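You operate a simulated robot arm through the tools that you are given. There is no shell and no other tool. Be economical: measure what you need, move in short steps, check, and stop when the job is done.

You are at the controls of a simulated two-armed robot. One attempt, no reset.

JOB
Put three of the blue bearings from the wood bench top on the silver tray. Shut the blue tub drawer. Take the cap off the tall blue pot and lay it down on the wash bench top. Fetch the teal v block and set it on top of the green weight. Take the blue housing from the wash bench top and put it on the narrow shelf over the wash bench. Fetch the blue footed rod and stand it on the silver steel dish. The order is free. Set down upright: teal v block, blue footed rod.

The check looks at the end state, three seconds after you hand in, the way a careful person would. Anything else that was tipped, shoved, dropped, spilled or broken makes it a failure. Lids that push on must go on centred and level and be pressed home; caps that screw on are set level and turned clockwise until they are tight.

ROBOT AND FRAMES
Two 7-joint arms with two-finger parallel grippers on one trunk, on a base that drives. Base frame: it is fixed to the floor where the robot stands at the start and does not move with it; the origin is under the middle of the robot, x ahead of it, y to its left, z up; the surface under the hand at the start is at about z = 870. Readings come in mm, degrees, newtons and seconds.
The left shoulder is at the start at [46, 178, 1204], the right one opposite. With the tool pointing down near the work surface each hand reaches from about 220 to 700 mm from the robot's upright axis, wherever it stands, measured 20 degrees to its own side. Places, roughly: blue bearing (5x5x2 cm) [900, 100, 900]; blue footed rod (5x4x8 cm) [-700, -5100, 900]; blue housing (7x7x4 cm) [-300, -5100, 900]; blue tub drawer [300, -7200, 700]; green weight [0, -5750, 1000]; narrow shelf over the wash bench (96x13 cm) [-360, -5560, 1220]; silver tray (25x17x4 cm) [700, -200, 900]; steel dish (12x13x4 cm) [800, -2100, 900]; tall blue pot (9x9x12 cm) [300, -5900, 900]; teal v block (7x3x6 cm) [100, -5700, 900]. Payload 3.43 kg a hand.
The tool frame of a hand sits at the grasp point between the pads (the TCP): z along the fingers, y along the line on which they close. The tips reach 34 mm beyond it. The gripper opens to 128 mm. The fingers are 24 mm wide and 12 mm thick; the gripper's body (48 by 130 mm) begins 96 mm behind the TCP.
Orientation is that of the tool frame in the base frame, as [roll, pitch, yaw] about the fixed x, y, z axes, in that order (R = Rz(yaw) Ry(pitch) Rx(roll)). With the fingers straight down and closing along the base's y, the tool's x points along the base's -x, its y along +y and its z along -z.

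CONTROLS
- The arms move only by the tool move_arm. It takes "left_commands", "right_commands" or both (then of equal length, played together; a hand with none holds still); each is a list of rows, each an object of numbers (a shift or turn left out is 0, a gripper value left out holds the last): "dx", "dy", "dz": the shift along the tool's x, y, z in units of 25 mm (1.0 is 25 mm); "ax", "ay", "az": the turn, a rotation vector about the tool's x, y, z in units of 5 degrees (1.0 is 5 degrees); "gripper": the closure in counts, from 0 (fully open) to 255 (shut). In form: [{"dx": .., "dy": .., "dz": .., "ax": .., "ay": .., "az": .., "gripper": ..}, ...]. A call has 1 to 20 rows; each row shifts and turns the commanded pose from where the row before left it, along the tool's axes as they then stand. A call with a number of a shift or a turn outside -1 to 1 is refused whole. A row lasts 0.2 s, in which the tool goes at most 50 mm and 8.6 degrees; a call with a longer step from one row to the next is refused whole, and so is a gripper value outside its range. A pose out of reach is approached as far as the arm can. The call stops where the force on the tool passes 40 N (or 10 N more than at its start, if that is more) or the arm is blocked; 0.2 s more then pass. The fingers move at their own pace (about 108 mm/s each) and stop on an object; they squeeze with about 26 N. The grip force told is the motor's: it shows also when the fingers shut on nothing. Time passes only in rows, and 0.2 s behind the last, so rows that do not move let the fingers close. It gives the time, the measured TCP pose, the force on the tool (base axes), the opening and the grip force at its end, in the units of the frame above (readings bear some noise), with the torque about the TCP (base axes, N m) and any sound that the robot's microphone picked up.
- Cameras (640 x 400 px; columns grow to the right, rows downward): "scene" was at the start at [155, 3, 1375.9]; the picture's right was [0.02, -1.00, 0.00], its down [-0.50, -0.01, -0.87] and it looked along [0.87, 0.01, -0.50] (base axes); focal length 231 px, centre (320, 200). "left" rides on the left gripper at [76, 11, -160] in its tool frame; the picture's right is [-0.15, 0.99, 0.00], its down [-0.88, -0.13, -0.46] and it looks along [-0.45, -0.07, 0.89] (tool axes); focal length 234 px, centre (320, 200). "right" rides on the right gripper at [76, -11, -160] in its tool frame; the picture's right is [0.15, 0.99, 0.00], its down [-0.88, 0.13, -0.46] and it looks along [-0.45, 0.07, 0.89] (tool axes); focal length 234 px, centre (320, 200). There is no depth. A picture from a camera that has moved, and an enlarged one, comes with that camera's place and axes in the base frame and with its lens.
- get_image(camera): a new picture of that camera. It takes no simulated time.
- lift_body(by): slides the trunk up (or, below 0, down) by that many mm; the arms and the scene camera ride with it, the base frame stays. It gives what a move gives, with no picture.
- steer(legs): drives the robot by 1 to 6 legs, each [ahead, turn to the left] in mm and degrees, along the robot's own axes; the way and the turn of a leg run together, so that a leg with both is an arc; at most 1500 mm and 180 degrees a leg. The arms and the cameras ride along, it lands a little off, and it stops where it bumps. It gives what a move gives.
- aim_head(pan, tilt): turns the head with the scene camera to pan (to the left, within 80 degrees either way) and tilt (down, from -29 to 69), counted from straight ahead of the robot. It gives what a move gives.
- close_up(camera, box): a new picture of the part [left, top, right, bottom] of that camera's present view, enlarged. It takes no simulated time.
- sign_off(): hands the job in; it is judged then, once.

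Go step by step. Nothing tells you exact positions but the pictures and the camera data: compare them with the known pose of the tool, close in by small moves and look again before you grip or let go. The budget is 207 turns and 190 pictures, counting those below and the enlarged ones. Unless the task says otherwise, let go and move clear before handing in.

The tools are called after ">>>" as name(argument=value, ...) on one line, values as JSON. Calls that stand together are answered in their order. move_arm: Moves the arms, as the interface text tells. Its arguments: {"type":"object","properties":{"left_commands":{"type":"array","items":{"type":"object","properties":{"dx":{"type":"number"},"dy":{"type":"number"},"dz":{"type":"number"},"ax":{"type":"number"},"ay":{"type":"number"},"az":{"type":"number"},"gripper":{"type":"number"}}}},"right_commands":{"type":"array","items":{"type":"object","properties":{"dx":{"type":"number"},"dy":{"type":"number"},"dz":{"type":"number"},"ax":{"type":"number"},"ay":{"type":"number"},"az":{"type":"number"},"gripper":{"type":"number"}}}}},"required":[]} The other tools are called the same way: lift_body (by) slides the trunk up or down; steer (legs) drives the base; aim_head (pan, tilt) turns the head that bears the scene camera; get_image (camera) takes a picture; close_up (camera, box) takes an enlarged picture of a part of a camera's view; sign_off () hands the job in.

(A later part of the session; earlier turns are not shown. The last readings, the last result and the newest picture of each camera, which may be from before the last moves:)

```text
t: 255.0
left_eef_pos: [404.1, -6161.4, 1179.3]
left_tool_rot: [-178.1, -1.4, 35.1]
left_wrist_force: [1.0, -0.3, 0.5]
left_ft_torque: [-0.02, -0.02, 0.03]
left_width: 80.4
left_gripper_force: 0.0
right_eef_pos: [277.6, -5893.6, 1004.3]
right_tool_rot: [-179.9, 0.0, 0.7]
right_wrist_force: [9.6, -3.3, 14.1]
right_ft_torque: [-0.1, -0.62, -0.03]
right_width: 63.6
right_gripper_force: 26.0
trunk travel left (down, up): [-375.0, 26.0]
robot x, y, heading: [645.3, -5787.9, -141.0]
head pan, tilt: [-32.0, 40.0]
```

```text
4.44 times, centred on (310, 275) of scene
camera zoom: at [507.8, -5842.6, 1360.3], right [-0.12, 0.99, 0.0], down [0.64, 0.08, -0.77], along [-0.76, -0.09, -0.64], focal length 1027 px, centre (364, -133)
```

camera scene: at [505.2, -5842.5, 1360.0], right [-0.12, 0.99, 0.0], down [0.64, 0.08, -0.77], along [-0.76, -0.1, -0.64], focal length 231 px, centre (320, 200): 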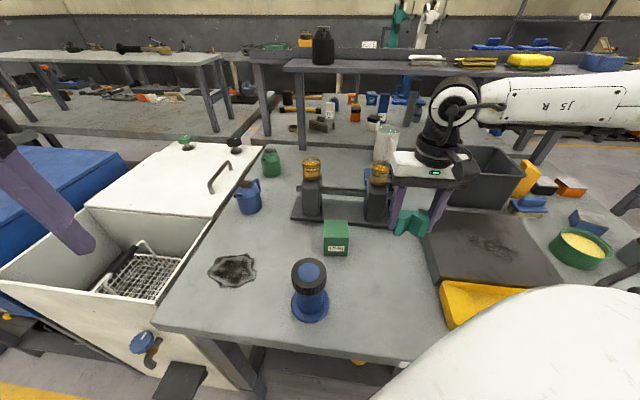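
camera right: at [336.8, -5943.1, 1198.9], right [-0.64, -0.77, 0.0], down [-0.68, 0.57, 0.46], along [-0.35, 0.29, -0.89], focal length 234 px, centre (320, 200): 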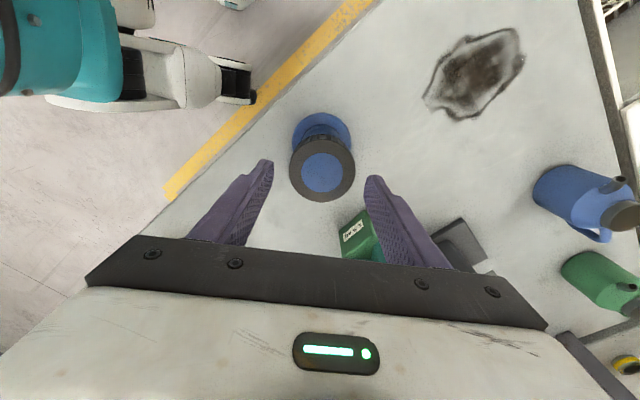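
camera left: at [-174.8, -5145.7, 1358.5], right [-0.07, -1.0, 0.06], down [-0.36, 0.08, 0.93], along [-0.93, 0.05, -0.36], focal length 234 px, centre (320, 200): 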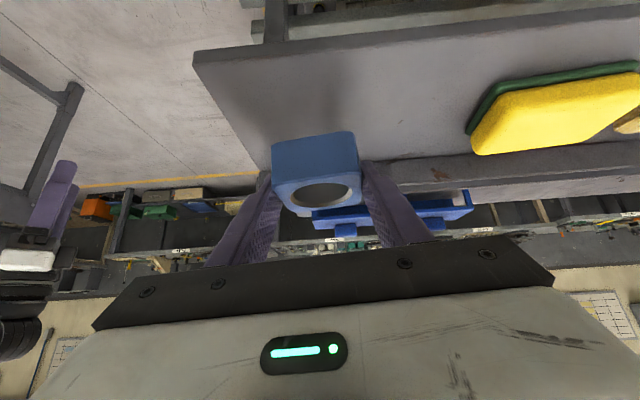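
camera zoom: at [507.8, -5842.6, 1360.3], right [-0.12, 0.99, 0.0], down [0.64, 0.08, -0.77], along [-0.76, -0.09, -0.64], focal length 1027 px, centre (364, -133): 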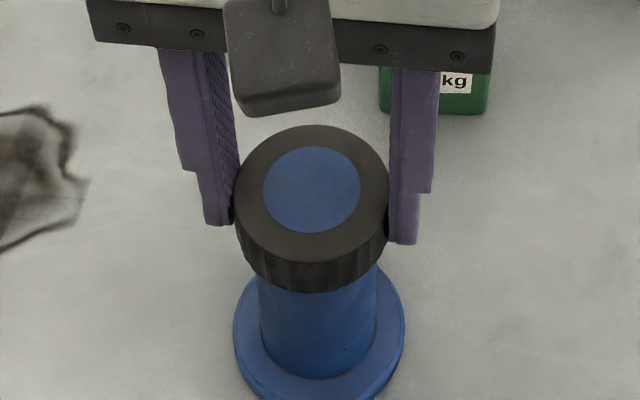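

The pot body stays still while the cap turns. Continuing to unscrew.

>>> move_arm(right_commands=[{"az": -1}, {"az": -1}, {"az": -1}, {"az": -1}, {"az": -1}, {"az": -1}, {"az": -1}, {}])

>>> close_up(camera="scene", box=[270, 230, 350, 320])

```text
t: 256.8
left_eef_pos: [403.0, -6160.5, 1179.1]
left_tool_rot: [-178.1, -1.5, 35.0]
left_wrist_force: [-0.6, 0.0, 0.1]
left_ft_torque: [0.04, -0.03, -0.02]
left_width: 80.3
left_gripper_force: 0.1
right_eef_pos: [275.4, -5892.4, 1002.8]
right_tool_rot: [-179.9, 0.1, 35.8]
right_wrist_force: [-2.9, 11.4, 17.4]
right_ft_torque: [0.67, 0.31, -0.01]
right_width: 63.4
right_gripper_force: 26.0
trunk travel left (down, up): [-375.0, 26.0]
robot x, y, heading: [644.5, -5786.3, -141.0]
head pan, tilt: [-32.0, 40.0]
```

```text
4.44 times, centred on (310, 275) of scene
camera zoom: at [506.6, -5840.8, 1360.3], right [-0.12, 0.99, 0.0], down [0.64, 0.08, -0.77], along [-0.76, -0.1, -0.64], focal length 1027 px, centre (364, -133)
```

zoom: 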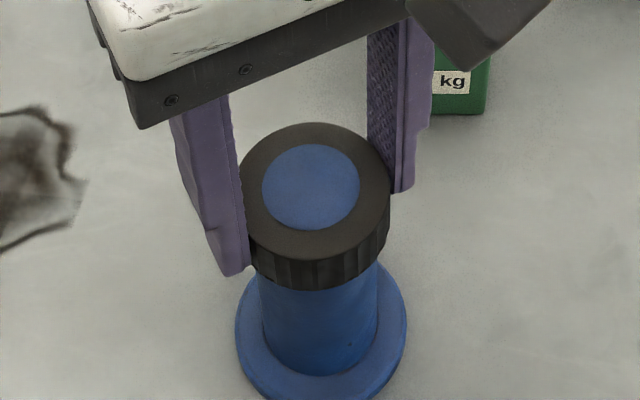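

>>> move_arm(right_commands=[{"dz": -0.05}, {"dz": -0.12}, {"dz": -0.12}, {}])

>>> close_up(camera="scene", box=[270, 230, 350, 320])

```text
t: 257.8
left_eef_pos: [403.2, -6161.2, 1179.0]
left_tool_rot: [-178.1, -1.5, 35.1]
left_wrist_force: [0.5, -0.4, -0.3]
left_ft_torque: [0.02, 0.02, 0.01]
left_width: 80.1
left_gripper_force: 0.1
right_eef_pos: [275.6, -5892.7, 1008.9]
right_tool_rot: [180.0, -0.2, 35.6]
right_wrist_force: [0.7, -1.0, -4.3]
right_ft_torque: [0.0, -0.01, -0.01]
right_width: 63.5
right_gripper_force: 25.7
trunk travel left (down, up): [-375.0, 26.0]
robot x, y, heading: [648.4, -5786.3, -140.9]
head pan, tilt: [-32.0, 40.0]
```

```text
4.44 times, centred on (310, 275) of scene
camera zoom: at [505.4, -5842.6, 1359.9], right [-0.12, 0.99, 0.0], down [0.64, 0.08, -0.77], along [-0.76, -0.09, -0.64], focal length 1027 px, centre (364, -133)
```

zoom: 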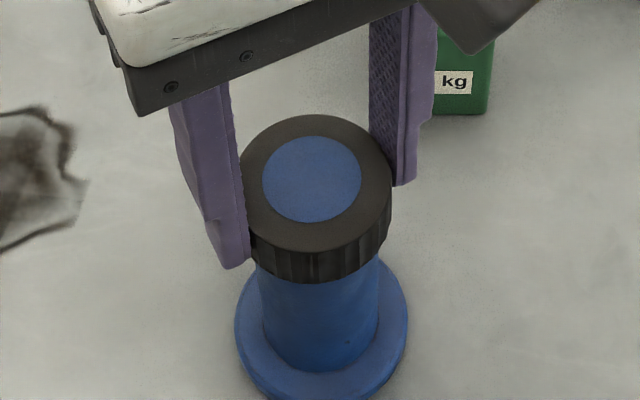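

>>> close_up(camera="scene", box=[280, 275, 340, 330])

>>> get_image(camera="right")

```text
7.27 times, centred on (310, 302) of scene
camera zoom: at [505.4, -5842.6, 1359.9], right [-0.12, 0.99, 0.0], down [0.64, 0.08, -0.77], along [-0.76, -0.09, -0.64], focal length 1681 px, centre (393, -546)
```

zoom: 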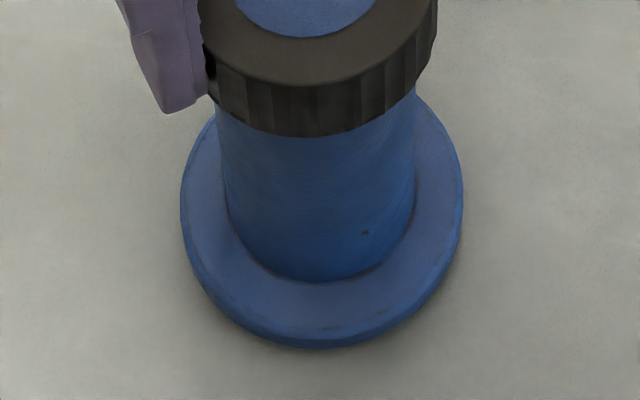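

```text
74 pictures are left
camera right: at [330.1, -5841.2, 1166.9], right [0.7, -0.72, 0.0], down [-0.64, -0.62, 0.45], along [-0.33, -0.32, -0.89], focal length 234 px, centre (320, 200)
```

right: 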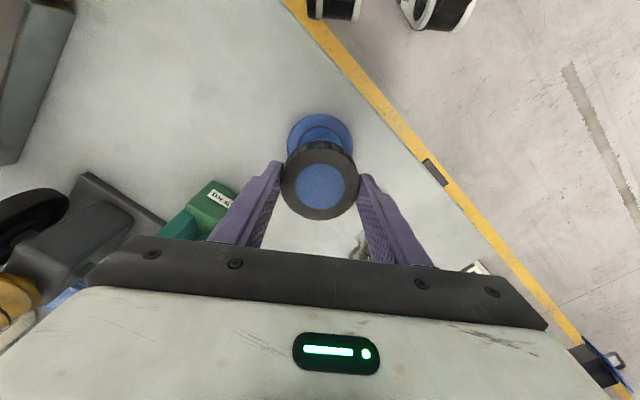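

>>> move_arm(right_commands=[{"dz": 0.24}, {"gripper": 110}, {"az": 1, "gripper": 110}, {"az": 1}, {"az": 1}, {"az": 1}, {"az": 1}, {"az": 1}, {"az": 1}, {"az": 1}, {"az": 1}, {"az": 1}, {"az": 1}, {"az": 1}, {"az": 1}, {"az": 1}, {"az": 1}, {"az": 1}, {"az": 1}, {"az": 1}])

>>> move_arm(right_commands=[{"gripper": 255}, {"gripper": 255}, {"dz": 0.04, "az": -1}, {"az": -1}, {"az": -1}, {"az": -1}, {"az": -1}, {"az": -1}, {"az": -1}, {"az": -1}, {"az": -1}, {"az": -1}, {"az": -1}, {"az": -1}, {"az": -1}, {"az": -1}, {"az": -1}, {"az": -1}, {"az": -1}, {"az": -1}])

>>> close_up(camera="scene", box=[280, 240, 340, 330])

```text
t: 262.0
left_eef_pos: [403.0, -6161.3, 1177.9]
left_tool_rot: [-178.2, -1.6, 35.1]
left_wrist_force: [0.6, -0.9, 0.1]
left_ft_torque: [0.03, 0.0, 0.03]
left_width: 80.0
left_gripper_force: 0.1
right_eef_pos: [275.6, -5892.9, 1003.7]
right_tool_rot: [-180.0, 0.1, -54.4]
right_wrist_force: [1.4, 0.4, 0.2]
right_ft_torque: [0.0, 0.03, 0.02]
right_width: 72.7
right_gripper_force: 0.0
trunk travel left (down, up): [-375.0, 26.0]
robot x, y, heading: [647.2, -5789.2, -140.9]
head pan, tilt: [-32.0, 40.0]
```

```text
t: 266.2
left_eef_pos: [403.0, -6159.4, 1180.2]
left_tool_rot: [-178.2, -1.4, 35.1]
left_wrist_force: [0.9, 0.5, 0.5]
left_ft_torque: [0.02, -0.03, -0.02]
left_width: 80.3
left_gripper_force: 0.1
right_eef_pos: [274.2, -5891.5, 1004.5]
right_tool_rot: [-179.8, 0.1, 35.9]
right_wrist_force: [-3.6, 10.8, 21.1]
right_ft_torque: [0.48, 0.38, -0.06]
right_width: 63.6
right_gripper_force: 26.1
trunk travel left (down, up): [-375.0, 26.0]
robot x, y, heading: [643.3, -5787.0, -140.7]
head pan, tilt: [-32.0, 40.0]
```

```text
4.44 times, centred on (310, 285) of scene
camera zoom: at [506.6, -5840.9, 1360.2], right [-0.12, 0.99, 0.0], down [0.64, 0.08, -0.77], along [-0.76, -0.1, -0.64], focal length 1027 px, centre (364, -178)
```

zoom: 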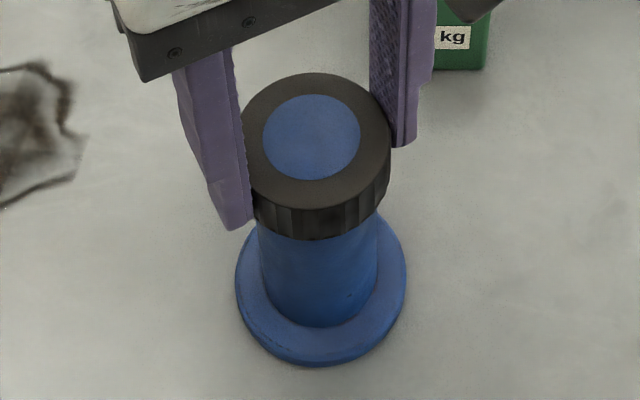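

The cap turns on the pot, but a clear rise isn't visible yet. I'll do two more regrip-and-turn cycles and then test the lift again.

>>> move_arm(right_commands=[{"dz": -0.04, "gripper": 110}, {"gripper": 110}, {"az": 1}, {"az": 1}, {"az": 1}, {"az": 1}, {"az": 1}, {"az": 1}, {"az": 1}, {"az": 1}, {"az": 1}, {"az": 1}, {"az": 1}, {"az": 1}, {"az": 1}, {"az": 1}, {"az": 1}, {"az": 1}, {"az": 1}, {"az": 1}])

>>> move_arm(right_commands=[{"gripper": 255}, {"gripper": 255}, {"dz": 0.03, "az": -1}, {"az": -1}, {"az": -1}, {"az": -1}, {"az": -1}, {"az": -1}, {"az": -1}, {"az": -1}, {"az": -1}, {"az": -1}, {"az": -1}, {"az": -1}, {"az": -1}, {"az": -1}, {"az": -1}, {"az": -1}, {"az": -1}, {"az": -1}])

>>> move_arm(right_commands=[{"dz": -0.04, "gripper": 110}, {"gripper": 110}, {"az": 1}, {"az": 1}, {"az": 1}, {"az": 1}, {"az": 1}, {"az": 1}, {"az": 1}, {"az": 1}, {"az": 1}, {"az": 1}, {"az": 1}, {"az": 1}, {"az": 1}, {"az": 1}, {"az": 1}, {"az": 1}, {"az": 1}, {"az": 1}])

>>> move_arm(right_commands=[{"gripper": 255}, {"gripper": 255}, {"dz": 0.03, "az": -1}, {"az": -1}, {"az": -1}, {"az": -1}, {"az": -1}, {"az": -1}, {"az": -1}, {"az": -1}, {"az": -1}, {"az": -1}, {"az": -1}, {"az": -1}, {"az": -1}, {"az": -1}, {"az": -1}, {"az": -1}, {"az": -1}, {"az": -1}])

>>> close_up(camera="scene", box=[280, 240, 340, 330])

```text
t: 270.4
left_eef_pos: [403.1, -6160.7, 1178.5]
left_tool_rot: [-178.2, -1.6, 35.0]
left_wrist_force: [-0.6, 0.2, 0.1]
left_ft_torque: [-0.02, -0.02, -0.02]
left_width: 80.0
left_gripper_force: 0.0
right_eef_pos: [276.4, -5893.8, 1004.2]
right_tool_rot: [-179.9, 0.1, -54.4]
right_wrist_force: [0.6, 0.2, 1.1]
right_ft_torque: [0.02, 0.03, -0.01]
right_width: 73.0
right_gripper_force: 0.1
trunk travel left (down, up): [-375.0, 26.0]
robot x, y, heading: [644.0, -5789.5, -140.9]
head pan, tilt: [-32.0, 40.0]
```

```text
t: 274.6
left_eef_pos: [402.7, -6161.0, 1178.9]
left_tool_rot: [-178.2, -1.5, 35.1]
left_wrist_force: [-0.2, 1.1, -0.7]
left_ft_torque: [-0.01, 0.01, 0.01]
left_width: 80.1
left_gripper_force: 0.1
right_eef_pos: [275.7, -5893.4, 1004.1]
right_tool_rot: [180.0, 0.0, 35.9]
right_wrist_force: [0.6, 1.2, -0.1]
right_ft_torque: [0.0, 0.0, 0.01]
right_width: 63.5
right_gripper_force: 26.1
trunk travel left (down, up): [-375.0, 26.0]
robot x, y, heading: [649.3, -5788.6, -140.8]
head pan, tilt: [-32.0, 40.0]
```

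```text
t: 278.8
left_eef_pos: [402.6, -6161.1, 1179.8]
left_tool_rot: [-178.2, -1.5, 35.0]
left_wrist_force: [-1.0, 0.5, 0.2]
left_ft_torque: [0.0, -0.02, -0.02]
left_width: 80.7
left_gripper_force: 0.0
right_eef_pos: [276.7, -5894.2, 1003.3]
right_tool_rot: [-180.0, 0.1, -54.3]
right_wrist_force: [0.2, -0.6, 0.3]
right_ft_torque: [0.04, 0.02, 0.03]
right_width: 72.9
right_gripper_force: 0.0
trunk travel left (down, up): [-375.0, 26.0]
robot x, y, heading: [646.8, -5785.4, -140.9]
head pan, tilt: [-32.0, 40.0]
```

```text
t: 283.0
left_eef_pos: [403.6, -6161.0, 1178.5]
left_tool_rot: [-178.2, -1.4, 34.9]
left_wrist_force: [-0.2, 0.0, 1.1]
left_ft_torque: [0.01, -0.01, -0.02]
left_width: 80.3
left_gripper_force: 0.2
right_eef_pos: [274.1, -5893.1, 1003.5]
right_tool_rot: [-180.0, 0.0, 35.8]
right_wrist_force: [-1.0, -1.0, 5.3]
right_ft_torque: [-0.11, -0.07, -0.09]
right_width: 63.1
right_gripper_force: 26.2
trunk travel left (down, up): [-375.0, 26.0]
robot x, y, heading: [644.6, -5789.3, -141.1]
head pan, tilt: [-32.0, 40.0]
```

```text
4.44 times, centred on (310, 285) of scene
camera zoom: at [505.9, -5842.6, 1360.1], right [-0.12, 0.99, 0.0], down [0.64, 0.08, -0.77], along [-0.76, -0.09, -0.64], focal length 1027 px, centre (364, -178)
```

zoom: 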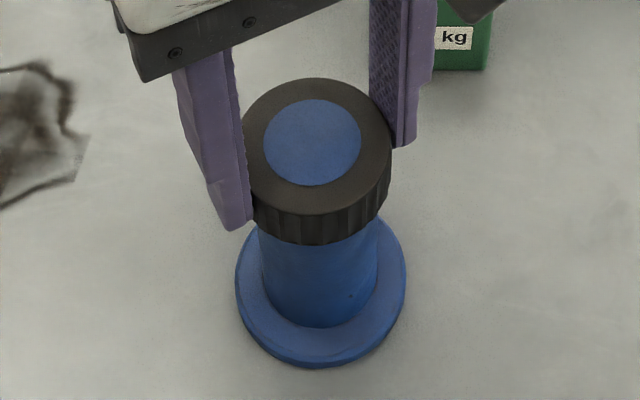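

>>> move_arm(right_commands=[{"dz": -0.2}, {"dz": -0.2}, {"dz": -0.2}, {}])

>>> close_up(camera="scene", box=[280, 240, 340, 330])

```text
t: 284.0
left_eef_pos: [402.4, -6160.1, 1178.5]
left_tool_rot: [-178.2, -1.5, 35.0]
left_wrist_force: [-0.3, 0.9, 0.3]
left_ft_torque: [0.01, 0.01, 0.02]
left_width: 80.1
left_gripper_force: 0.1
right_eef_pos: [275.6, -5891.8, 1017.5]
right_tool_rot: [179.9, 0.0, 35.8]
right_wrist_force: [0.2, -0.5, -1.4]
right_ft_torque: [0.01, 0.0, -0.01]
right_width: 63.4
right_gripper_force: 26.2
trunk travel left (down, up): [-375.0, 26.0]
robot x, y, heading: [648.1, -5786.5, -140.9]
head pan, tilt: [-32.0, 40.0]
```

```text
4.44 times, centred on (310, 285) of scene
camera zoom: at [505.7, -5842.5, 1360.0], right [-0.12, 0.99, 0.0], down [0.64, 0.08, -0.77], along [-0.76, -0.09, -0.64], focal length 1027 px, centre (364, -178)
```

zoom: 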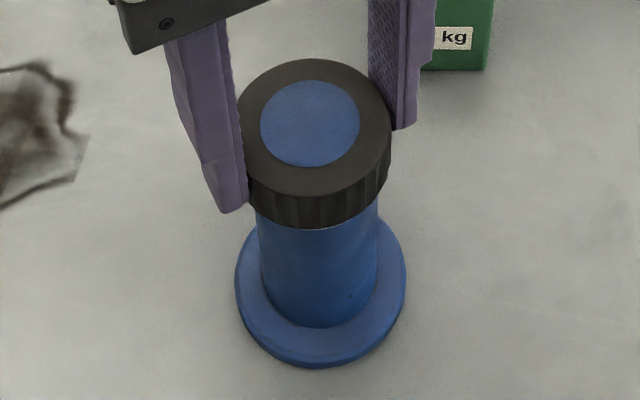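

The cap has come free and the pot stayed standing. I'll lift it clear and carry it to the open spot at about (240,-5760).

>>> move_arm(right_commands=[{"dz": -1}, {"dz": -1}, {"dz": -1}, {"dx": 0.32, "dy": -0.85}, {"dx": 0.32, "dy": -0.85}, {"dx": 0.32, "dy": -0.85}, {"dx": 0.32, "dy": -0.85}, {"dx": 0.32, "dy": -0.85}, {"dx": 0.32, "dy": -0.85}, {"dz": 1}, {"dz": 1}, {"dz": 1}, {"dz": 1}, {"dz": 1}, {}])

>>> get_image(camera="scene")

>>> get_image(camera="right")

```text
t: 287.2
left_eef_pos: [403.7, -6160.5, 1178.7]
left_tool_rot: [-178.1, -1.5, 35.1]
left_wrist_force: [-0.1, -0.4, 0.0]
left_ft_torque: [-0.02, 0.03, -0.06]
left_width: 80.5
left_gripper_force: 0.1
right_eef_pos: [241.4, -5760.6, 968.7]
right_tool_rot: [-179.9, -0.1, 35.7]
right_wrist_force: [0.3, -0.5, 0.3]
right_ft_torque: [-0.01, 0.0, 0.01]
right_width: 63.4
right_gripper_force: 25.7
trunk travel left (down, up): [-375.0, 26.0]
robot x, y, heading: [647.1, -5786.6, -141.2]
head pan, tilt: [-32.0, 40.0]
```

```text
70 pictures are left
camera scene: at [505.8, -5842.4, 1360.1], right [-0.12, 0.99, 0.0], down [0.64, 0.08, -0.77], along [-0.76, -0.09, -0.64], focal length 231 px, centre (320, 200)
```

scene: 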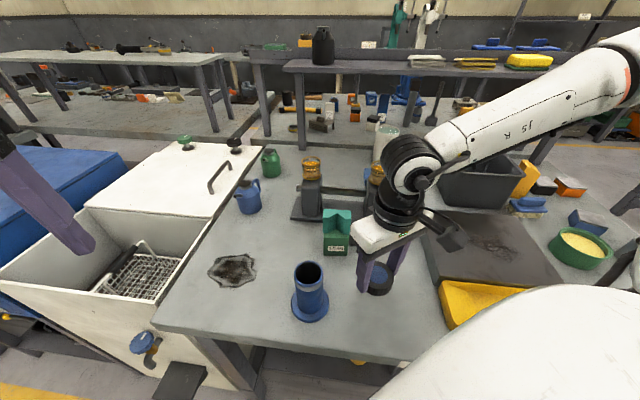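

```text
69 pictures are left
camera right: at [296.9, -5709.7, 1126.0], right [0.7, -0.72, 0.0], down [-0.64, -0.62, 0.46], along [-0.33, -0.32, -0.89], focal length 234 px, centre (320, 200)
```

right: 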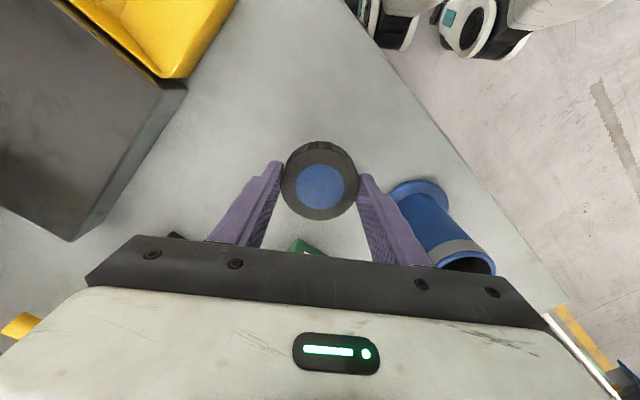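

>>> move_arm(right_commands=[{"dz": 0.8}, {"dz": 0.8}, {"dz": 0.3}, {}])

>>> move_arm(right_commands=[{"dz": 0.12}, {"dz": 0.12}, {}])

>>> close_up(camera="scene", box=[330, 210, 430, 310])

```text
t: 288.2
left_eef_pos: [402.2, -6161.3, 1179.4]
left_tool_rot: [-178.2, -1.5, 35.0]
left_wrist_force: [-0.1, -0.5, -1.3]
left_ft_torque: [0.0, 0.0, -0.01]
left_width: 80.3
left_gripper_force: 0.1
right_eef_pos: [241.1, -5759.7, 919.7]
right_tool_rot: [180.0, 0.0, 35.7]
right_wrist_force: [1.0, 0.3, -0.5]
right_ft_torque: [-0.02, -0.02, 0.0]
right_width: 63.7
right_gripper_force: 26.2
trunk travel left (down, up): [-375.0, 26.0]
robot x, y, heading: [643.5, -5785.2, -140.8]
head pan, tilt: [-32.0, 40.0]
```

```text
t: 289.0
left_eef_pos: [402.8, -6161.4, 1178.5]
left_tool_rot: [-178.2, -1.4, 35.0]
left_wrist_force: [0.3, -0.5, 0.6]
left_ft_torque: [-0.02, -0.02, -0.01]
left_width: 80.3
left_gripper_force: 0.1
right_eef_pos: [241.2, -5762.7, 915.7]
right_tool_rot: [179.9, 0.0, 35.7]
right_wrist_force: [-0.3, -0.3, -0.6]
right_ft_torque: [0.01, 0.0, 0.0]
right_width: 63.4
right_gripper_force: 25.8
trunk travel left (down, up): [-375.0, 26.0]
robot x, y, heading: [647.7, -5789.0, -140.9]
head pan, tilt: [-32.0, 40.0]
```

```text
4.00 times, centred on (380, 260) of scene
camera zoom: at [505.7, -5842.5, 1360.0], right [-0.12, 0.99, 0.0], down [0.64, 0.08, -0.77], along [-0.76, -0.09, -0.64], focal length 925 px, centre (80, -40)
```

zoom: 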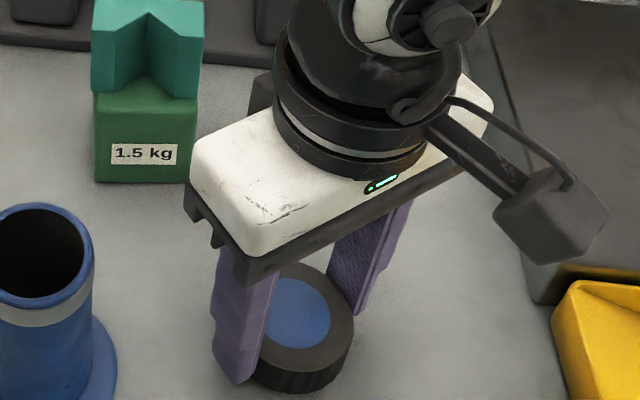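

>>> move_arm(right_commands=[{"dz": 0.1}, {"dz": 0.1}, {}])

>>> move_arm(right_commands=[{"dz": 0.08}, {}])

```text
t: 289.8
left_eef_pos: [403.2, -6160.9, 1179.9]
left_tool_rot: [-178.2, -1.5, 35.0]
left_wrist_force: [0.3, 0.7, -0.2]
left_ft_torque: [0.03, -0.02, 0.02]
left_width: 80.5
left_gripper_force: 0.0
right_eef_pos: [239.8, -5761.0, 910.1]
right_tool_rot: [-179.9, 0.1, 35.7]
right_wrist_force: [0.4, 0.5, -0.7]
right_ft_torque: [0.02, -0.03, 0.01]
right_width: 63.5
right_gripper_force: 25.9
trunk travel left (down, up): [-375.0, 26.0]
robot x, y, heading: [644.3, -5785.0, -141.0]
head pan, tilt: [-32.0, 40.0]
```

```text
t: 290.4
left_eef_pos: [402.0, -6161.4, 1177.7]
left_tool_rot: [-178.3, -1.5, 35.0]
left_wrist_force: [0.4, -0.2, -0.4]
left_ft_torque: [-0.02, 0.02, 0.0]
left_width: 80.3
left_gripper_force: 0.0
right_eef_pos: [240.3, -5761.3, 906.7]
right_tool_rot: [-179.9, -0.1, 35.7]
right_wrist_force: [-0.2, 0.2, 1.8]
right_ft_torque: [-0.04, 0.02, -0.02]
right_width: 63.6
right_gripper_force: 26.2
trunk travel left (down, up): [-375.0, 26.0]
robot x, y, heading: [643.5, -5786.8, -140.9]
head pan, tilt: [-32.0, 40.0]
```

Contact is just showing, so I'll release, rise, and check the result.

>>> move_arm(right_commands=[{"gripper": 110}, {"gripper": 110}, {"gripper": 100}, {"dz": -0.6}, {"dz": -1}, {"dz": -1}, {"dz": -1}, {"dz": -1}, {"dz": -1}, {"dz": -1}, {"dz": -1}, {"dz": -1}])

>>> close_up(camera="scene", box=[270, 190, 430, 330])

```text
t: 293.0
left_eef_pos: [402.3, -6161.5, 1179.3]
left_tool_rot: [-178.2, -1.5, 35.0]
left_wrist_force: [-0.6, -0.1, -0.1]
left_ft_torque: [0.0, 0.03, 0.03]
left_width: 80.5
left_gripper_force: 0.0
right_eef_pos: [241.5, -5760.8, 1122.9]
right_tool_rot: [-180.0, 0.0, 35.8]
right_wrist_force: [-0.6, -0.6, -0.8]
right_ft_torque: [0.02, -0.02, 0.0]
right_width: 77.6
right_gripper_force: 0.1
trunk travel left (down, up): [-375.0, 26.0]
robot x, y, heading: [645.0, -5787.4, -140.8]
head pan, tilt: [-32.0, 40.0]
```

```text
2.86 times, centred on (350, 260) of scene
camera zoom: at [505.9, -5842.5, 1360.1], right [-0.12, 0.99, 0.0], down [0.64, 0.08, -0.77], along [-0.76, -0.09, -0.64], focal length 660 px, centre (234, 29)
```

zoom: 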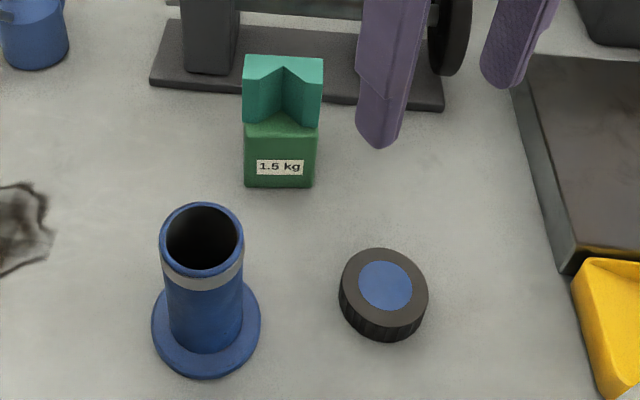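

Pot, cap and block look right. Next is the blue tub drawer to the south, so I'll look that way.

>>> aim_head(pan=25, tilt=25)

>>> get_image(camera="scene")

```text
t: 294.3
left_eef_pos: [403.6, -6160.7, 1178.2]
left_tool_rot: [-178.1, -1.5, 35.0]
left_wrist_force: [-0.4, -0.1, 0.3]
left_ft_torque: [-0.04, -0.01, 0.01]
left_width: 80.5
left_gripper_force: 0.1
right_eef_pos: [240.7, -5761.2, 1122.4]
right_tool_rot: [-180.0, 0.1, 35.7]
right_wrist_force: [0.1, -0.1, 0.6]
right_ft_torque: [-0.03, -0.01, 0.01]
right_width: 77.7
right_gripper_force: 0.0
trunk travel left (down, up): [-375.0, 26.0]
robot x, y, heading: [643.9, -5785.9, -140.9]
head pan, tilt: [25.0, 25.0]
```

```text
66 pictures are left
camera scene: at [549.8, -5914.9, 1383.4], right [-0.9, 0.44, 0.0], down [0.18, 0.38, -0.91], along [-0.4, -0.81, -0.42], focal length 231 px, centre (320, 200)
```

scene: 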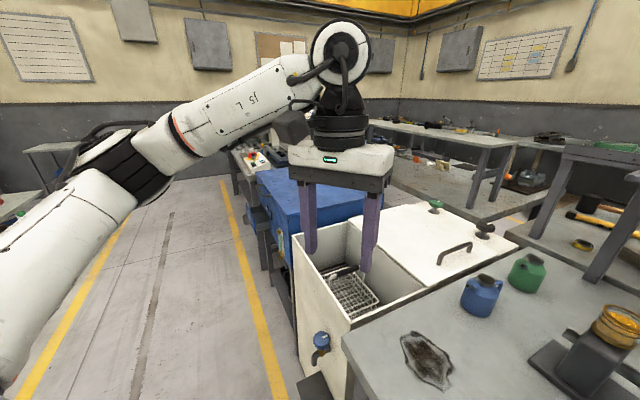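

>>> move_arm(right_commands=[{"dz": -1}, {"dz": -1}, {"dx": 1}, {"dx": 1}])

>>> steer(legs=[[-200, 0], [0, 51], [450, 0], [450, 0]])

>>> aim_head(pan=-40, tilt=35)

>>> get_image(camera="scene")

```text
t: 295.3
left_eef_pos: [403.1, -6161.3, 1179.2]
left_tool_rot: [-178.2, -1.5, 35.0]
left_wrist_force: [-0.4, 0.0, 0.2]
left_ft_torque: [0.01, 0.02, 0.02]
left_width: 80.5
left_gripper_force: 0.0
right_eef_pos: [279.2, -5732.1, 1173.5]
right_tool_rot: [-179.9, 0.0, 35.7]
right_wrist_force: [0.1, -0.7, -0.3]
right_ft_torque: [-0.01, 0.01, -0.01]
right_width: 78.3
right_gripper_force: 0.1
trunk travel left (down, up): [-375.0, 26.0]
robot x, y, heading: [644.9, -5785.6, -141.2]
head pan, tilt: [25.0, 25.0]
```

```text
t: 303.8
left_eef_pos: [907.1, -6997.1, 1177.3]
left_tool_rot: [-178.3, -1.5, 84.6]
left_wrist_force: [-0.2, 0.4, -0.2]
left_ft_torque: [0.04, -0.01, 0.04]
left_width: 80.1
left_gripper_force: 0.0
right_eef_pos: [499.7, -6815.9, 1173.0]
right_tool_rot: [180.0, 0.0, 85.5]
right_wrist_force: [0.3, -0.5, -0.4]
right_ft_torque: [0.04, 0.0, -0.01]
right_width: 78.0
right_gripper_force: 0.1
trunk travel left (down, up): [-375.0, 26.0]
robot x, y, heading: [778.4, -6570.3, -91.4]
head pan, tilt: [25.0, 25.0]
```

```text
t: 305.2
left_eef_pos: [906.4, -6998.5, 1179.1]
left_tool_rot: [-178.3, -1.6, 84.6]
left_wrist_force: [-0.4, 0.3, 0.2]
left_ft_torque: [0.01, 0.0, -0.01]
left_width: 80.2
left_gripper_force: 0.0
right_eef_pos: [500.1, -6813.6, 1173.5]
right_tool_rot: [179.9, 0.0, 85.3]
right_wrist_force: [-0.1, 0.1, -0.7]
right_ft_torque: [-0.02, -0.01, 0.01]
right_width: 78.2
right_gripper_force: 0.1
trunk travel left (down, up): [-375.0, 26.0]
robot x, y, heading: [785.3, -6569.6, -91.1]
head pan, tilt: [-40.0, 35.0]
```

```text
65 pictures are left
camera scene: at [719.6, -6707.5, 1367.6], right [-0.75, 0.66, 0.0], down [0.38, 0.43, -0.82], along [-0.54, -0.62, -0.57], focal length 231 px, centre (320, 200)
```

scene: 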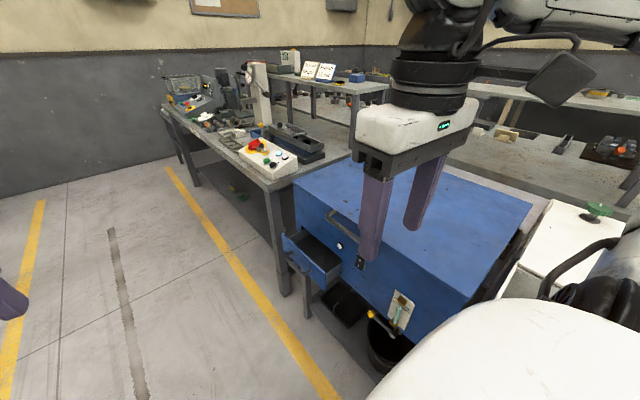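

The open drawer is on the east face of the blue tub, its front at about x=385, y from -7306 to -7059. I'll stand facing it and push with the left fingertips.

>>> steer(legs=[[500, 0], [0, -89], [-100, 0]])

>>> lift_body(by=-200)

>>> aim_head(pan=10, tilt=40)

>>> get_image(camera="scene")

```text
t: 312.6
left_eef_pos: [444.2, -7215.4, 1178.8]
left_tool_rot: [-178.2, -1.4, -2.9]
left_wrist_force: [0.7, -0.7, -0.7]
left_ft_torque: [0.01, 0.03, 0.01]
left_width: 80.4
left_gripper_force: 0.0
right_eef_pos: [609.2, -6800.7, 1173.2]
right_tool_rot: [-180.0, 0.1, -2.2]
right_wrist_force: [0.7, -0.1, 0.1]
right_ft_torque: [-0.01, 0.0, 0.03]
right_width: 77.7
right_gripper_force: 0.0
trunk travel left (down, up): [-375.0, 26.0]
robot x, y, heading: [865.3, -7069.4, -178.6]
head pan, tilt: [-40.0, 35.0]
```

```text
t: 314.7
left_eef_pos: [442.7, -7215.6, 978.3]
left_tool_rot: [-178.2, -1.5, -2.8]
left_wrist_force: [0.6, 0.6, -0.1]
left_ft_torque: [0.0, 0.0, 0.01]
left_width: 80.4
left_gripper_force: 0.1
right_eef_pos: [609.1, -6800.8, 972.5]
right_tool_rot: [-180.0, 0.1, -2.1]
right_wrist_force: [-0.6, -0.5, -0.3]
right_ft_torque: [-0.02, 0.0, 0.01]
right_width: 77.7
right_gripper_force: 0.1
trunk travel left (down, up): [-175.0, 226.0]
robot x, y, heading: [864.2, -7070.0, -178.7]
head pan, tilt: [-40.0, 35.0]
```

```text
t: 315.9
left_eef_pos: [442.8, -7214.7, 978.3]
left_tool_rot: [-178.2, -1.5, -2.9]
left_wrist_force: [0.4, 0.3, -0.7]
left_ft_torque: [-0.04, -0.04, 0.0]
left_width: 80.5
left_gripper_force: 0.0
right_eef_pos: [609.5, -6800.8, 973.2]
right_tool_rot: [179.9, -0.1, -2.0]
right_wrist_force: [-0.5, 0.1, -0.1]
right_ft_torque: [0.01, 0.01, 0.02]
right_width: 77.7
right_gripper_force: 0.0
trunk travel left (down, up): [-175.0, 226.0]
robot x, y, heading: [862.2, -7069.6, -178.6]
head pan, tilt: [10.0, 40.0]
```

```text
64 pictures are left
camera scene: at [709.5, -7088.0, 1160.1], right [-0.19, 0.98, 0.0], down [0.63, 0.13, -0.77], along [-0.75, -0.15, -0.64], focal length 231 px, centre (320, 200)
```

scene: 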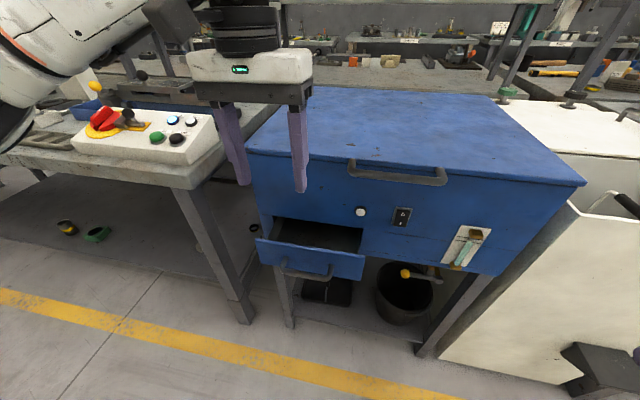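

>>> move_arm(left_commands=[{"gripper": 255, "dx": 1, "az": -0.58}, {"dx": 1}, {"ay": -1}, {"ay": -1}, {"ay": -1}, {"ay": -1}, {"ay": -1}, {"ay": -1}, {"ay": -1}, {"ay": -1}, {"ay": -0.7}, {"dy": -0.7}, {"dy": -0.7}, {}])

```text
t: 318.9
left_eef_pos: [491.2, -7180.6, 979.3]
left_tool_rot: [-177.6, 41.9, 1.6]
left_wrist_force: [-0.6, -1.0, 0.0]
left_ft_torque: [-0.03, 0.01, 0.0]
left_width: 0.0
left_gripper_force: 26.0
right_eef_pos: [609.2, -6800.8, 972.9]
right_tool_rot: [-180.0, 0.0, -2.2]
right_wrist_force: [-0.1, -0.1, 0.4]
right_ft_torque: [0.01, 0.04, -0.03]
right_width: 77.8
right_gripper_force: 0.0
trunk travel left (down, up): [-175.0, 226.0]
robot x, y, heading: [864.5, -7070.3, -178.7]
head pan, tilt: [10.0, 40.0]
```

>>> move_arm(left_commands=[{"dx": 0.668, "dz": 0.744}, {"dx": 0.668, "dz": 0.744}, {"dx": 0.668, "dz": 0.744}, {"dx": 0.668, "dz": 0.744}, {"dx": 0.668, "dz": 0.744}, {"dx": 0.668, "dz": 0.744}, {"dx": 0.668, "dz": 0.744}, {"dx": 0.668, "dz": 0.744}, {"dx": 0.668, "dz": 0.744}, {"dx": 0.3, "dz": 0.34}, {}])

>>> get_image(camera="scene")

```text
t: 321.3
left_eef_pos: [486.5, -7167.5, 749.8]
left_tool_rot: [-177.6, 41.9, 1.8]
left_wrist_force: [-0.6, 0.5, -0.6]
left_ft_torque: [0.01, 0.0, 0.01]
left_width: 0.0
left_gripper_force: 26.3
left hand out of reach, approached as far as the arm can: row 4
right_eef_pos: [609.2, -6799.8, 974.3]
right_tool_rot: [-180.0, 0.1, -2.1]
right_wrist_force: [-0.7, -0.8, -0.1]
right_ft_torque: [-0.01, -0.02, 0.0]
right_width: 77.7
right_gripper_force: 0.0
trunk travel left (down, up): [-175.0, 226.0]
robot x, y, heading: [863.9, -7068.5, -178.5]
head pan, tilt: [10.0, 40.0]
```

```text
63 pictures are left
camera scene: at [709.6, -7088.0, 1160.0], right [-0.2, 0.98, 0.0], down [0.63, 0.13, -0.77], along [-0.75, -0.15, -0.64], focal length 231 px, centre (320, 200)
```

scene: 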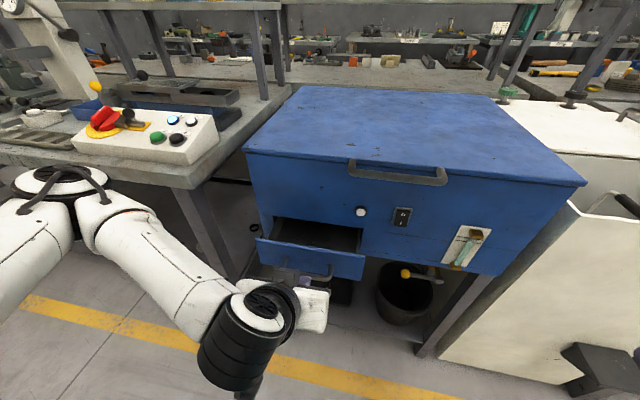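

>>> get_image(camera="left")

>>> close_up(camera="scene", box=[220, 190, 400, 320])

```text
62 pictures are left
camera left: at [650.8, -7180.7, 815.6], right [-0.11, -0.99, 0.07], down [-0.35, 0.1, 0.93], along [-0.93, 0.08, -0.36], focal length 234 px, centre (320, 200)
```

left: 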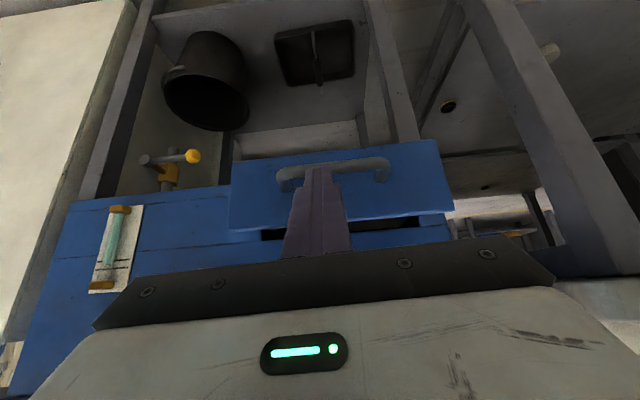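

```text
3.08 times, centred on (310, 255) of scene
camera zoom: at [709.6, -7088.0, 1160.0], right [-0.2, 0.98, 0.0], down [0.63, 0.13, -0.77], along [-0.75, -0.15, -0.64], focal length 711 px, centre (351, 31)
```

zoom: 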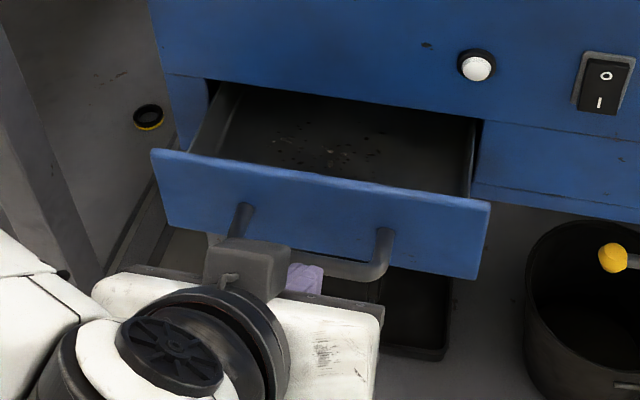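

>>> move_arm(left_commands=[{"dx": -0.7, "dz": 0.7, "dy": 0.5}, {"dx": -0.74, "dz": 0.67}, {"dx": -0.74, "dz": 0.67}, {"dx": -0.37, "dz": 0.33}, {}])

>>> close_up(camera="scene", box=[220, 190, 400, 320])

```text
t: 322.5
left_eef_pos: [398.3, -7179.6, 745.0]
left_tool_rot: [-177.6, 41.9, 1.8]
left_wrist_force: [-0.4, 0.0, 0.6]
left_ft_torque: [-0.03, 0.01, 0.02]
left_width: 0.0
left_gripper_force: 26.4
right_eef_pos: [608.6, -6800.9, 973.0]
right_tool_rot: [-180.0, 0.0, -2.1]
right_wrist_force: [0.3, -0.2, 0.0]
right_ft_torque: [0.03, 0.0, -0.01]
right_width: 77.8
right_gripper_force: 0.0
trunk travel left (down, up): [-175.0, 226.0]
robot x, y, heading: [863.0, -7069.9, -178.6]
head pan, tilt: [10.0, 40.0]
```

```text
3.08 times, centred on (310, 255) of scene
camera zoom: at [709.5, -7088.0, 1160.0], right [-0.2, 0.98, 0.0], down [0.63, 0.13, -0.77], along [-0.75, -0.15, -0.64], focal length 711 px, centre (351, 31)
```

zoom: 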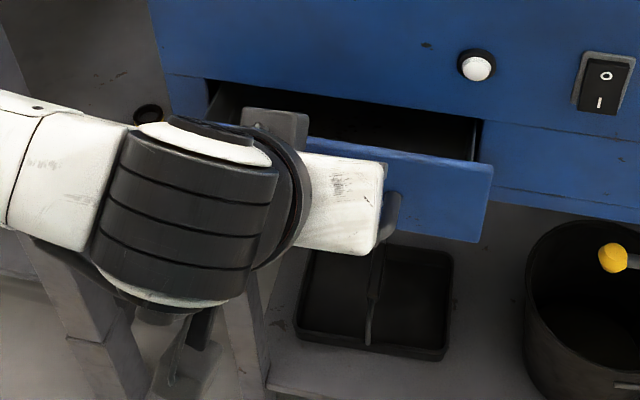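

>>> move_arm(left_commands=[{"dx": -0.37, "dz": 0.33}, {"dx": -0.37, "dz": 0.33}, {"dx": -0.37, "dz": 0.33}, {}])

>>> close_up(camera="scene", box=[220, 190, 400, 320])

```text
t: 323.5
left_eef_pos: [361.3, -7180.9, 745.0]
left_tool_rot: [-177.7, 41.9, 1.7]
left_wrist_force: [-0.6, 0.6, -0.3]
left_ft_torque: [0.01, 0.02, 0.02]
left_width: 0.2
left_gripper_force: 25.8
right_eef_pos: [609.7, -6800.8, 973.2]
right_tool_rot: [180.0, 0.0, -2.1]
right_wrist_force: [1.0, -0.5, -0.4]
right_ft_torque: [-0.01, -0.01, 0.0]
right_width: 77.7
right_gripper_force: 0.0
trunk travel left (down, up): [-175.0, 226.0]
robot x, y, heading: [863.3, -7069.7, -178.7]
head pan, tilt: [10.0, 40.0]
```

```text
3.08 times, centred on (310, 255) of scene
camera zoom: at [709.5, -7088.0, 1160.0], right [-0.2, 0.98, 0.0], down [0.63, 0.13, -0.77], along [-0.75, -0.15, -0.64], focal length 711 px, centre (351, 31)
```

zoom: 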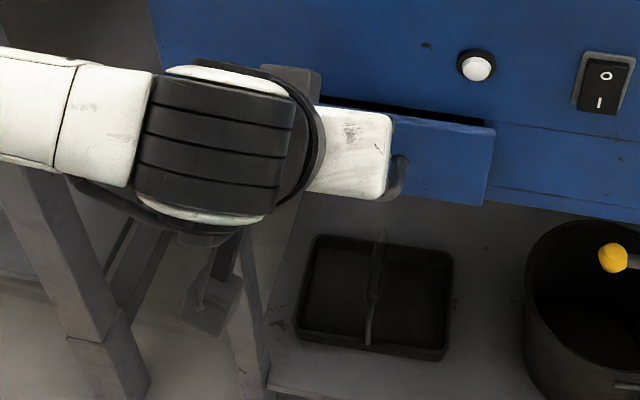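

Almost shut; I'll push on until it stops.

>>> move_arm(left_commands=[{"dx": -0.22, "dz": 0.2}, {"dx": -0.22, "dz": 0.2}, {"dx": -0.22, "dz": 0.2}, {"dx": -0.22, "dz": 0.2}, {}])

>>> close_up(camera="scene", box=[220, 190, 400, 320])

```text
t: 324.3
left_eef_pos: [351.2, -7181.0, 742.4]
left_tool_rot: [-177.7, 40.8, 1.2]
left_wrist_force: [10.8, -0.1, 2.1]
left_ft_torque: [-0.04, -0.09, 0.02]
left_width: 0.0
left_gripper_force: 25.9
right_eef_pos: [609.1, -6802.1, 973.5]
right_tool_rot: [179.9, 0.1, -2.1]
right_wrist_force: [-0.2, -0.5, 0.7]
right_ft_torque: [-0.01, -0.01, -0.01]
right_width: 77.8
right_gripper_force: 0.2
trunk travel left (down, up): [-175.0, 226.0]
robot x, y, heading: [863.9, -7070.9, -178.7]
head pan, tilt: [10.0, 40.0]
stopped in row 3 (left hand): the force on the tool passed its limit at 45 N (the readings are from after the stop); the commanded pose is now the measured one
```

```text
3.08 times, centred on (310, 255) of scene
camera zoom: at [710.9, -7088.3, 1160.2], right [-0.2, 0.98, 0.0], down [0.63, 0.13, -0.77], along [-0.75, -0.15, -0.64], focal length 711 px, centre (351, 31)
```

zoom: 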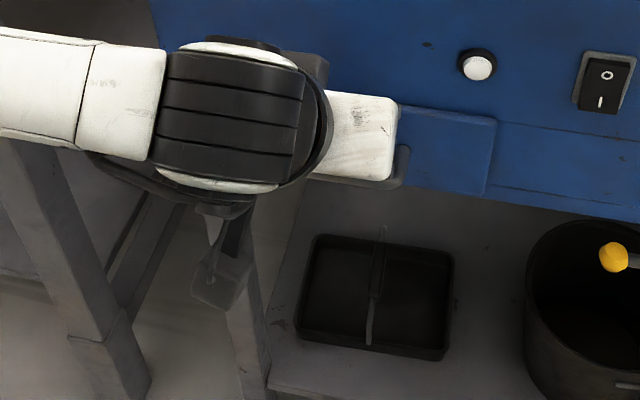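

The drawer hit its stop, so it is shut. I'll withdraw straight back, then up, and check.

>>> move_arm(left_commands=[{"dx": 0.74, "dz": -0.67}, {"dx": 0.74, "dz": -0.67}, {"dx": 0.74, "dz": -0.67}, {"dx": 0.74, "dz": -0.67}, {"dx": -0.668, "dz": -0.744}, {"dx": -0.668, "dz": -0.744}, {"dx": -0.668, "dz": -0.744}, {"dx": -0.668, "dz": -0.744}, {"dx": -0.668, "dz": -0.744}, {"dx": -0.668, "dz": -0.744}, {"dx": -0.668, "dz": -0.744}, {"dx": -0.668, "dz": -0.744}, {"dx": -0.668, "dz": -0.744}])

>>> get_image(camera="scene")

```text
t: 327.1
left_eef_pos: [446.3, -7188.7, 969.9]
left_tool_rot: [-177.8, 40.9, 1.2]
left_wrist_force: [0.4, -0.8, -1.5]
left_ft_torque: [0.0, -0.03, 0.0]
left_width: 0.1
left_gripper_force: 25.8
right_eef_pos: [609.4, -6801.5, 973.1]
right_tool_rot: [180.0, 0.0, -2.0]
right_wrist_force: [0.8, 0.1, -0.5]
right_ft_torque: [0.02, 0.0, 0.01]
right_width: 77.8
right_gripper_force: 0.1
trunk travel left (down, up): [-175.0, 226.0]
robot x, y, heading: [863.8, -7069.7, -178.8]
head pan, tilt: [10.0, 40.0]
```

```text
57 pictures are left
camera scene: at [710.1, -7088.2, 1160.0], right [-0.2, 0.98, 0.0], down [0.63, 0.13, -0.77], along [-0.75, -0.15, -0.64], focal length 231 px, centre (320, 200)
```

scene: 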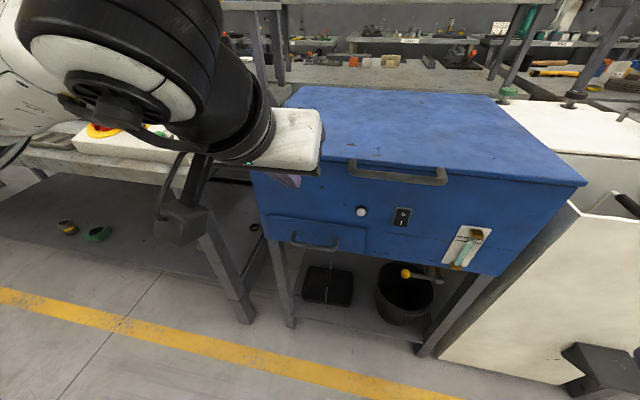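

The drawer is shut. I'll restore the trunk and arms and drive back north, around to the front of the wash bench for the footed rod.

>>> lift_body(by=200)

>>> move_arm(left_commands=[{"ay": 1}, {"ay": 1}, {"ay": 1}, {"ay": 1}, {"ay": 1}, {"ay": 1}, {"ay": 1}, {"ay": 1}, {"ay": 0.2}])

>>> steer(legs=[[0, -90], [1300, 0], [1250, 0]])

```text
t: 329.2
left_eef_pos: [446.6, -7187.8, 1169.6]
left_tool_rot: [-177.8, 41.0, 1.3]
left_wrist_force: [-1.3, 0.9, 0.4]
left_ft_torque: [-0.01, 0.0, -0.02]
left_width: 0.2
left_gripper_force: 26.2
right_eef_pos: [608.9, -6801.1, 1172.4]
right_tool_rot: [180.0, 0.1, -2.0]
right_wrist_force: [-0.2, -0.7, 0.8]
right_ft_torque: [0.01, 0.03, 0.01]
right_width: 77.9
right_gripper_force: 0.0
trunk travel left (down, up): [-375.0, 26.0]
robot x, y, heading: [865.1, -7070.5, -178.7]
head pan, tilt: [10.0, 40.0]
```

```text
t: 331.2
left_eef_pos: [446.2, -7188.1, 1169.6]
left_tool_rot: [-178.3, 0.0, -0.1]
left_wrist_force: [-0.7, 0.4, -0.5]
left_ft_torque: [0.01, 0.04, -0.01]
left_width: 0.0
left_gripper_force: 26.0
right_eef_pos: [609.0, -6800.0, 1173.2]
right_tool_rot: [-179.9, 0.1, -1.9]
right_wrist_force: [-0.6, 0.5, 0.2]
right_ft_torque: [-0.01, 0.05, 0.0]
right_width: 77.6
right_gripper_force: 0.0
trunk travel left (down, up): [-375.0, 26.0]
robot x, y, heading: [866.3, -7068.1, -178.7]
head pan, tilt: [10.0, 40.0]
```

```text
t: 347.5
left_eef_pos: [614.8, -4104.8, 1169.1]
left_tool_rot: [-178.2, 0.1, -86.9]
left_wrist_force: [-0.7, -0.2, 0.0]
left_ft_torque: [0.01, 0.02, -0.01]
left_width: 0.0
left_gripper_force: 25.6
right_eef_pos: [1009.3, -4247.7, 1173.7]
right_tool_rot: [179.9, -0.1, -88.8]
right_wrist_force: [0.7, -0.7, 0.3]
right_ft_torque: [-0.02, -0.01, -0.02]
right_width: 77.6
right_gripper_force: 0.0
trunk travel left (down, up): [-375.0, 26.0]
robot x, y, heading: [756.7, -4517.1, 94.5]
head pan, tilt: [10.0, 40.0]
```

>>> steer(legs=[[0, 82.5], [1290, 0], [0, 92]])

>>> aim_head(pan=-10, tilt=32)

>>> get_image(camera="scene")

```text
t: 361.5
left_eef_pos: [-429.0, -4890.4, 1169.0]
left_tool_rot: [-178.4, 0.1, 89.9]
left_wrist_force: [-0.7, -0.8, -0.5]
left_ft_torque: [-0.01, 0.04, -0.01]
left_width: 0.1
left_gripper_force: 26.0
right_eef_pos: [-816.2, -4726.8, 1173.3]
right_tool_rot: [179.9, 0.0, 88.0]
right_wrist_force: [0.4, -1.0, -0.5]
right_ft_torque: [0.01, 0.01, 0.03]
right_width: 77.8
right_gripper_force: 0.0
trunk travel left (down, up): [-375.0, 26.0]
robot x, y, heading: [-549.7, -4473.4, -88.6]
head pan, tilt: [10.0, 40.0]
```

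```text
t: 362.3
left_eef_pos: [-430.9, -4890.5, 1170.4]
left_tool_rot: [-178.3, 0.2, 89.9]
left_wrist_force: [0.3, 0.0, -0.2]
left_ft_torque: [0.0, 0.01, -0.01]
left_width: 0.1
left_gripper_force: 25.3
right_eef_pos: [-816.9, -4726.0, 1173.1]
right_tool_rot: [-180.0, -0.1, 88.0]
right_wrist_force: [0.0, 0.1, 0.6]
right_ft_torque: [0.02, 0.03, -0.02]
right_width: 77.7
right_gripper_force: 0.1
trunk travel left (down, up): [-375.0, 26.0]
robot x, y, heading: [-547.0, -4470.8, -88.5]
head pan, tilt: [-10.0, 32.0]
```

```text
56 pictures are left
camera scene: at [-561.7, -4629.9, 1372.2], right [-0.99, 0.15, 0.0], down [0.08, 0.52, -0.85], along [-0.13, -0.84, -0.53], focal length 231 px, centre (320, 200)
```

scene: 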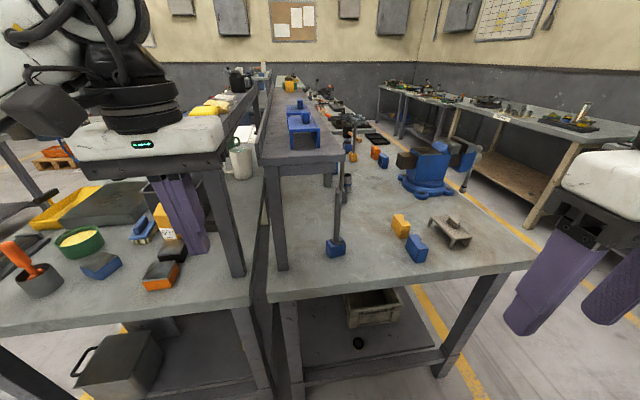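

>>> close_up(camera="scene", box=[260, 130, 420, 280])

```text
2.67 times, centred on (340, 205) of scene
camera zoom: at [-561.7, -4629.9, 1372.2], right [-0.99, 0.15, 0.0], down [0.08, 0.52, -0.85], along [-0.13, -0.84, -0.53], focal length 616 px, centre (267, 187)
```

zoom: 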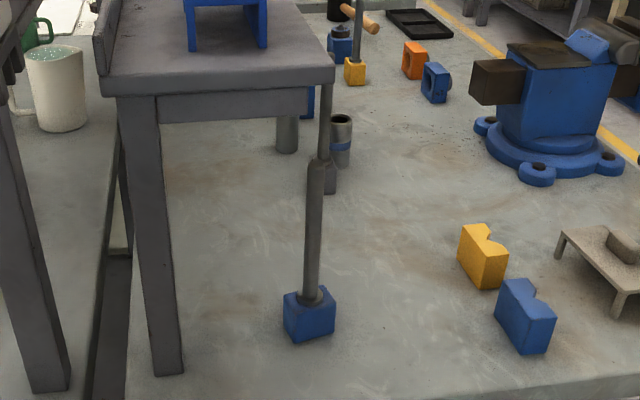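

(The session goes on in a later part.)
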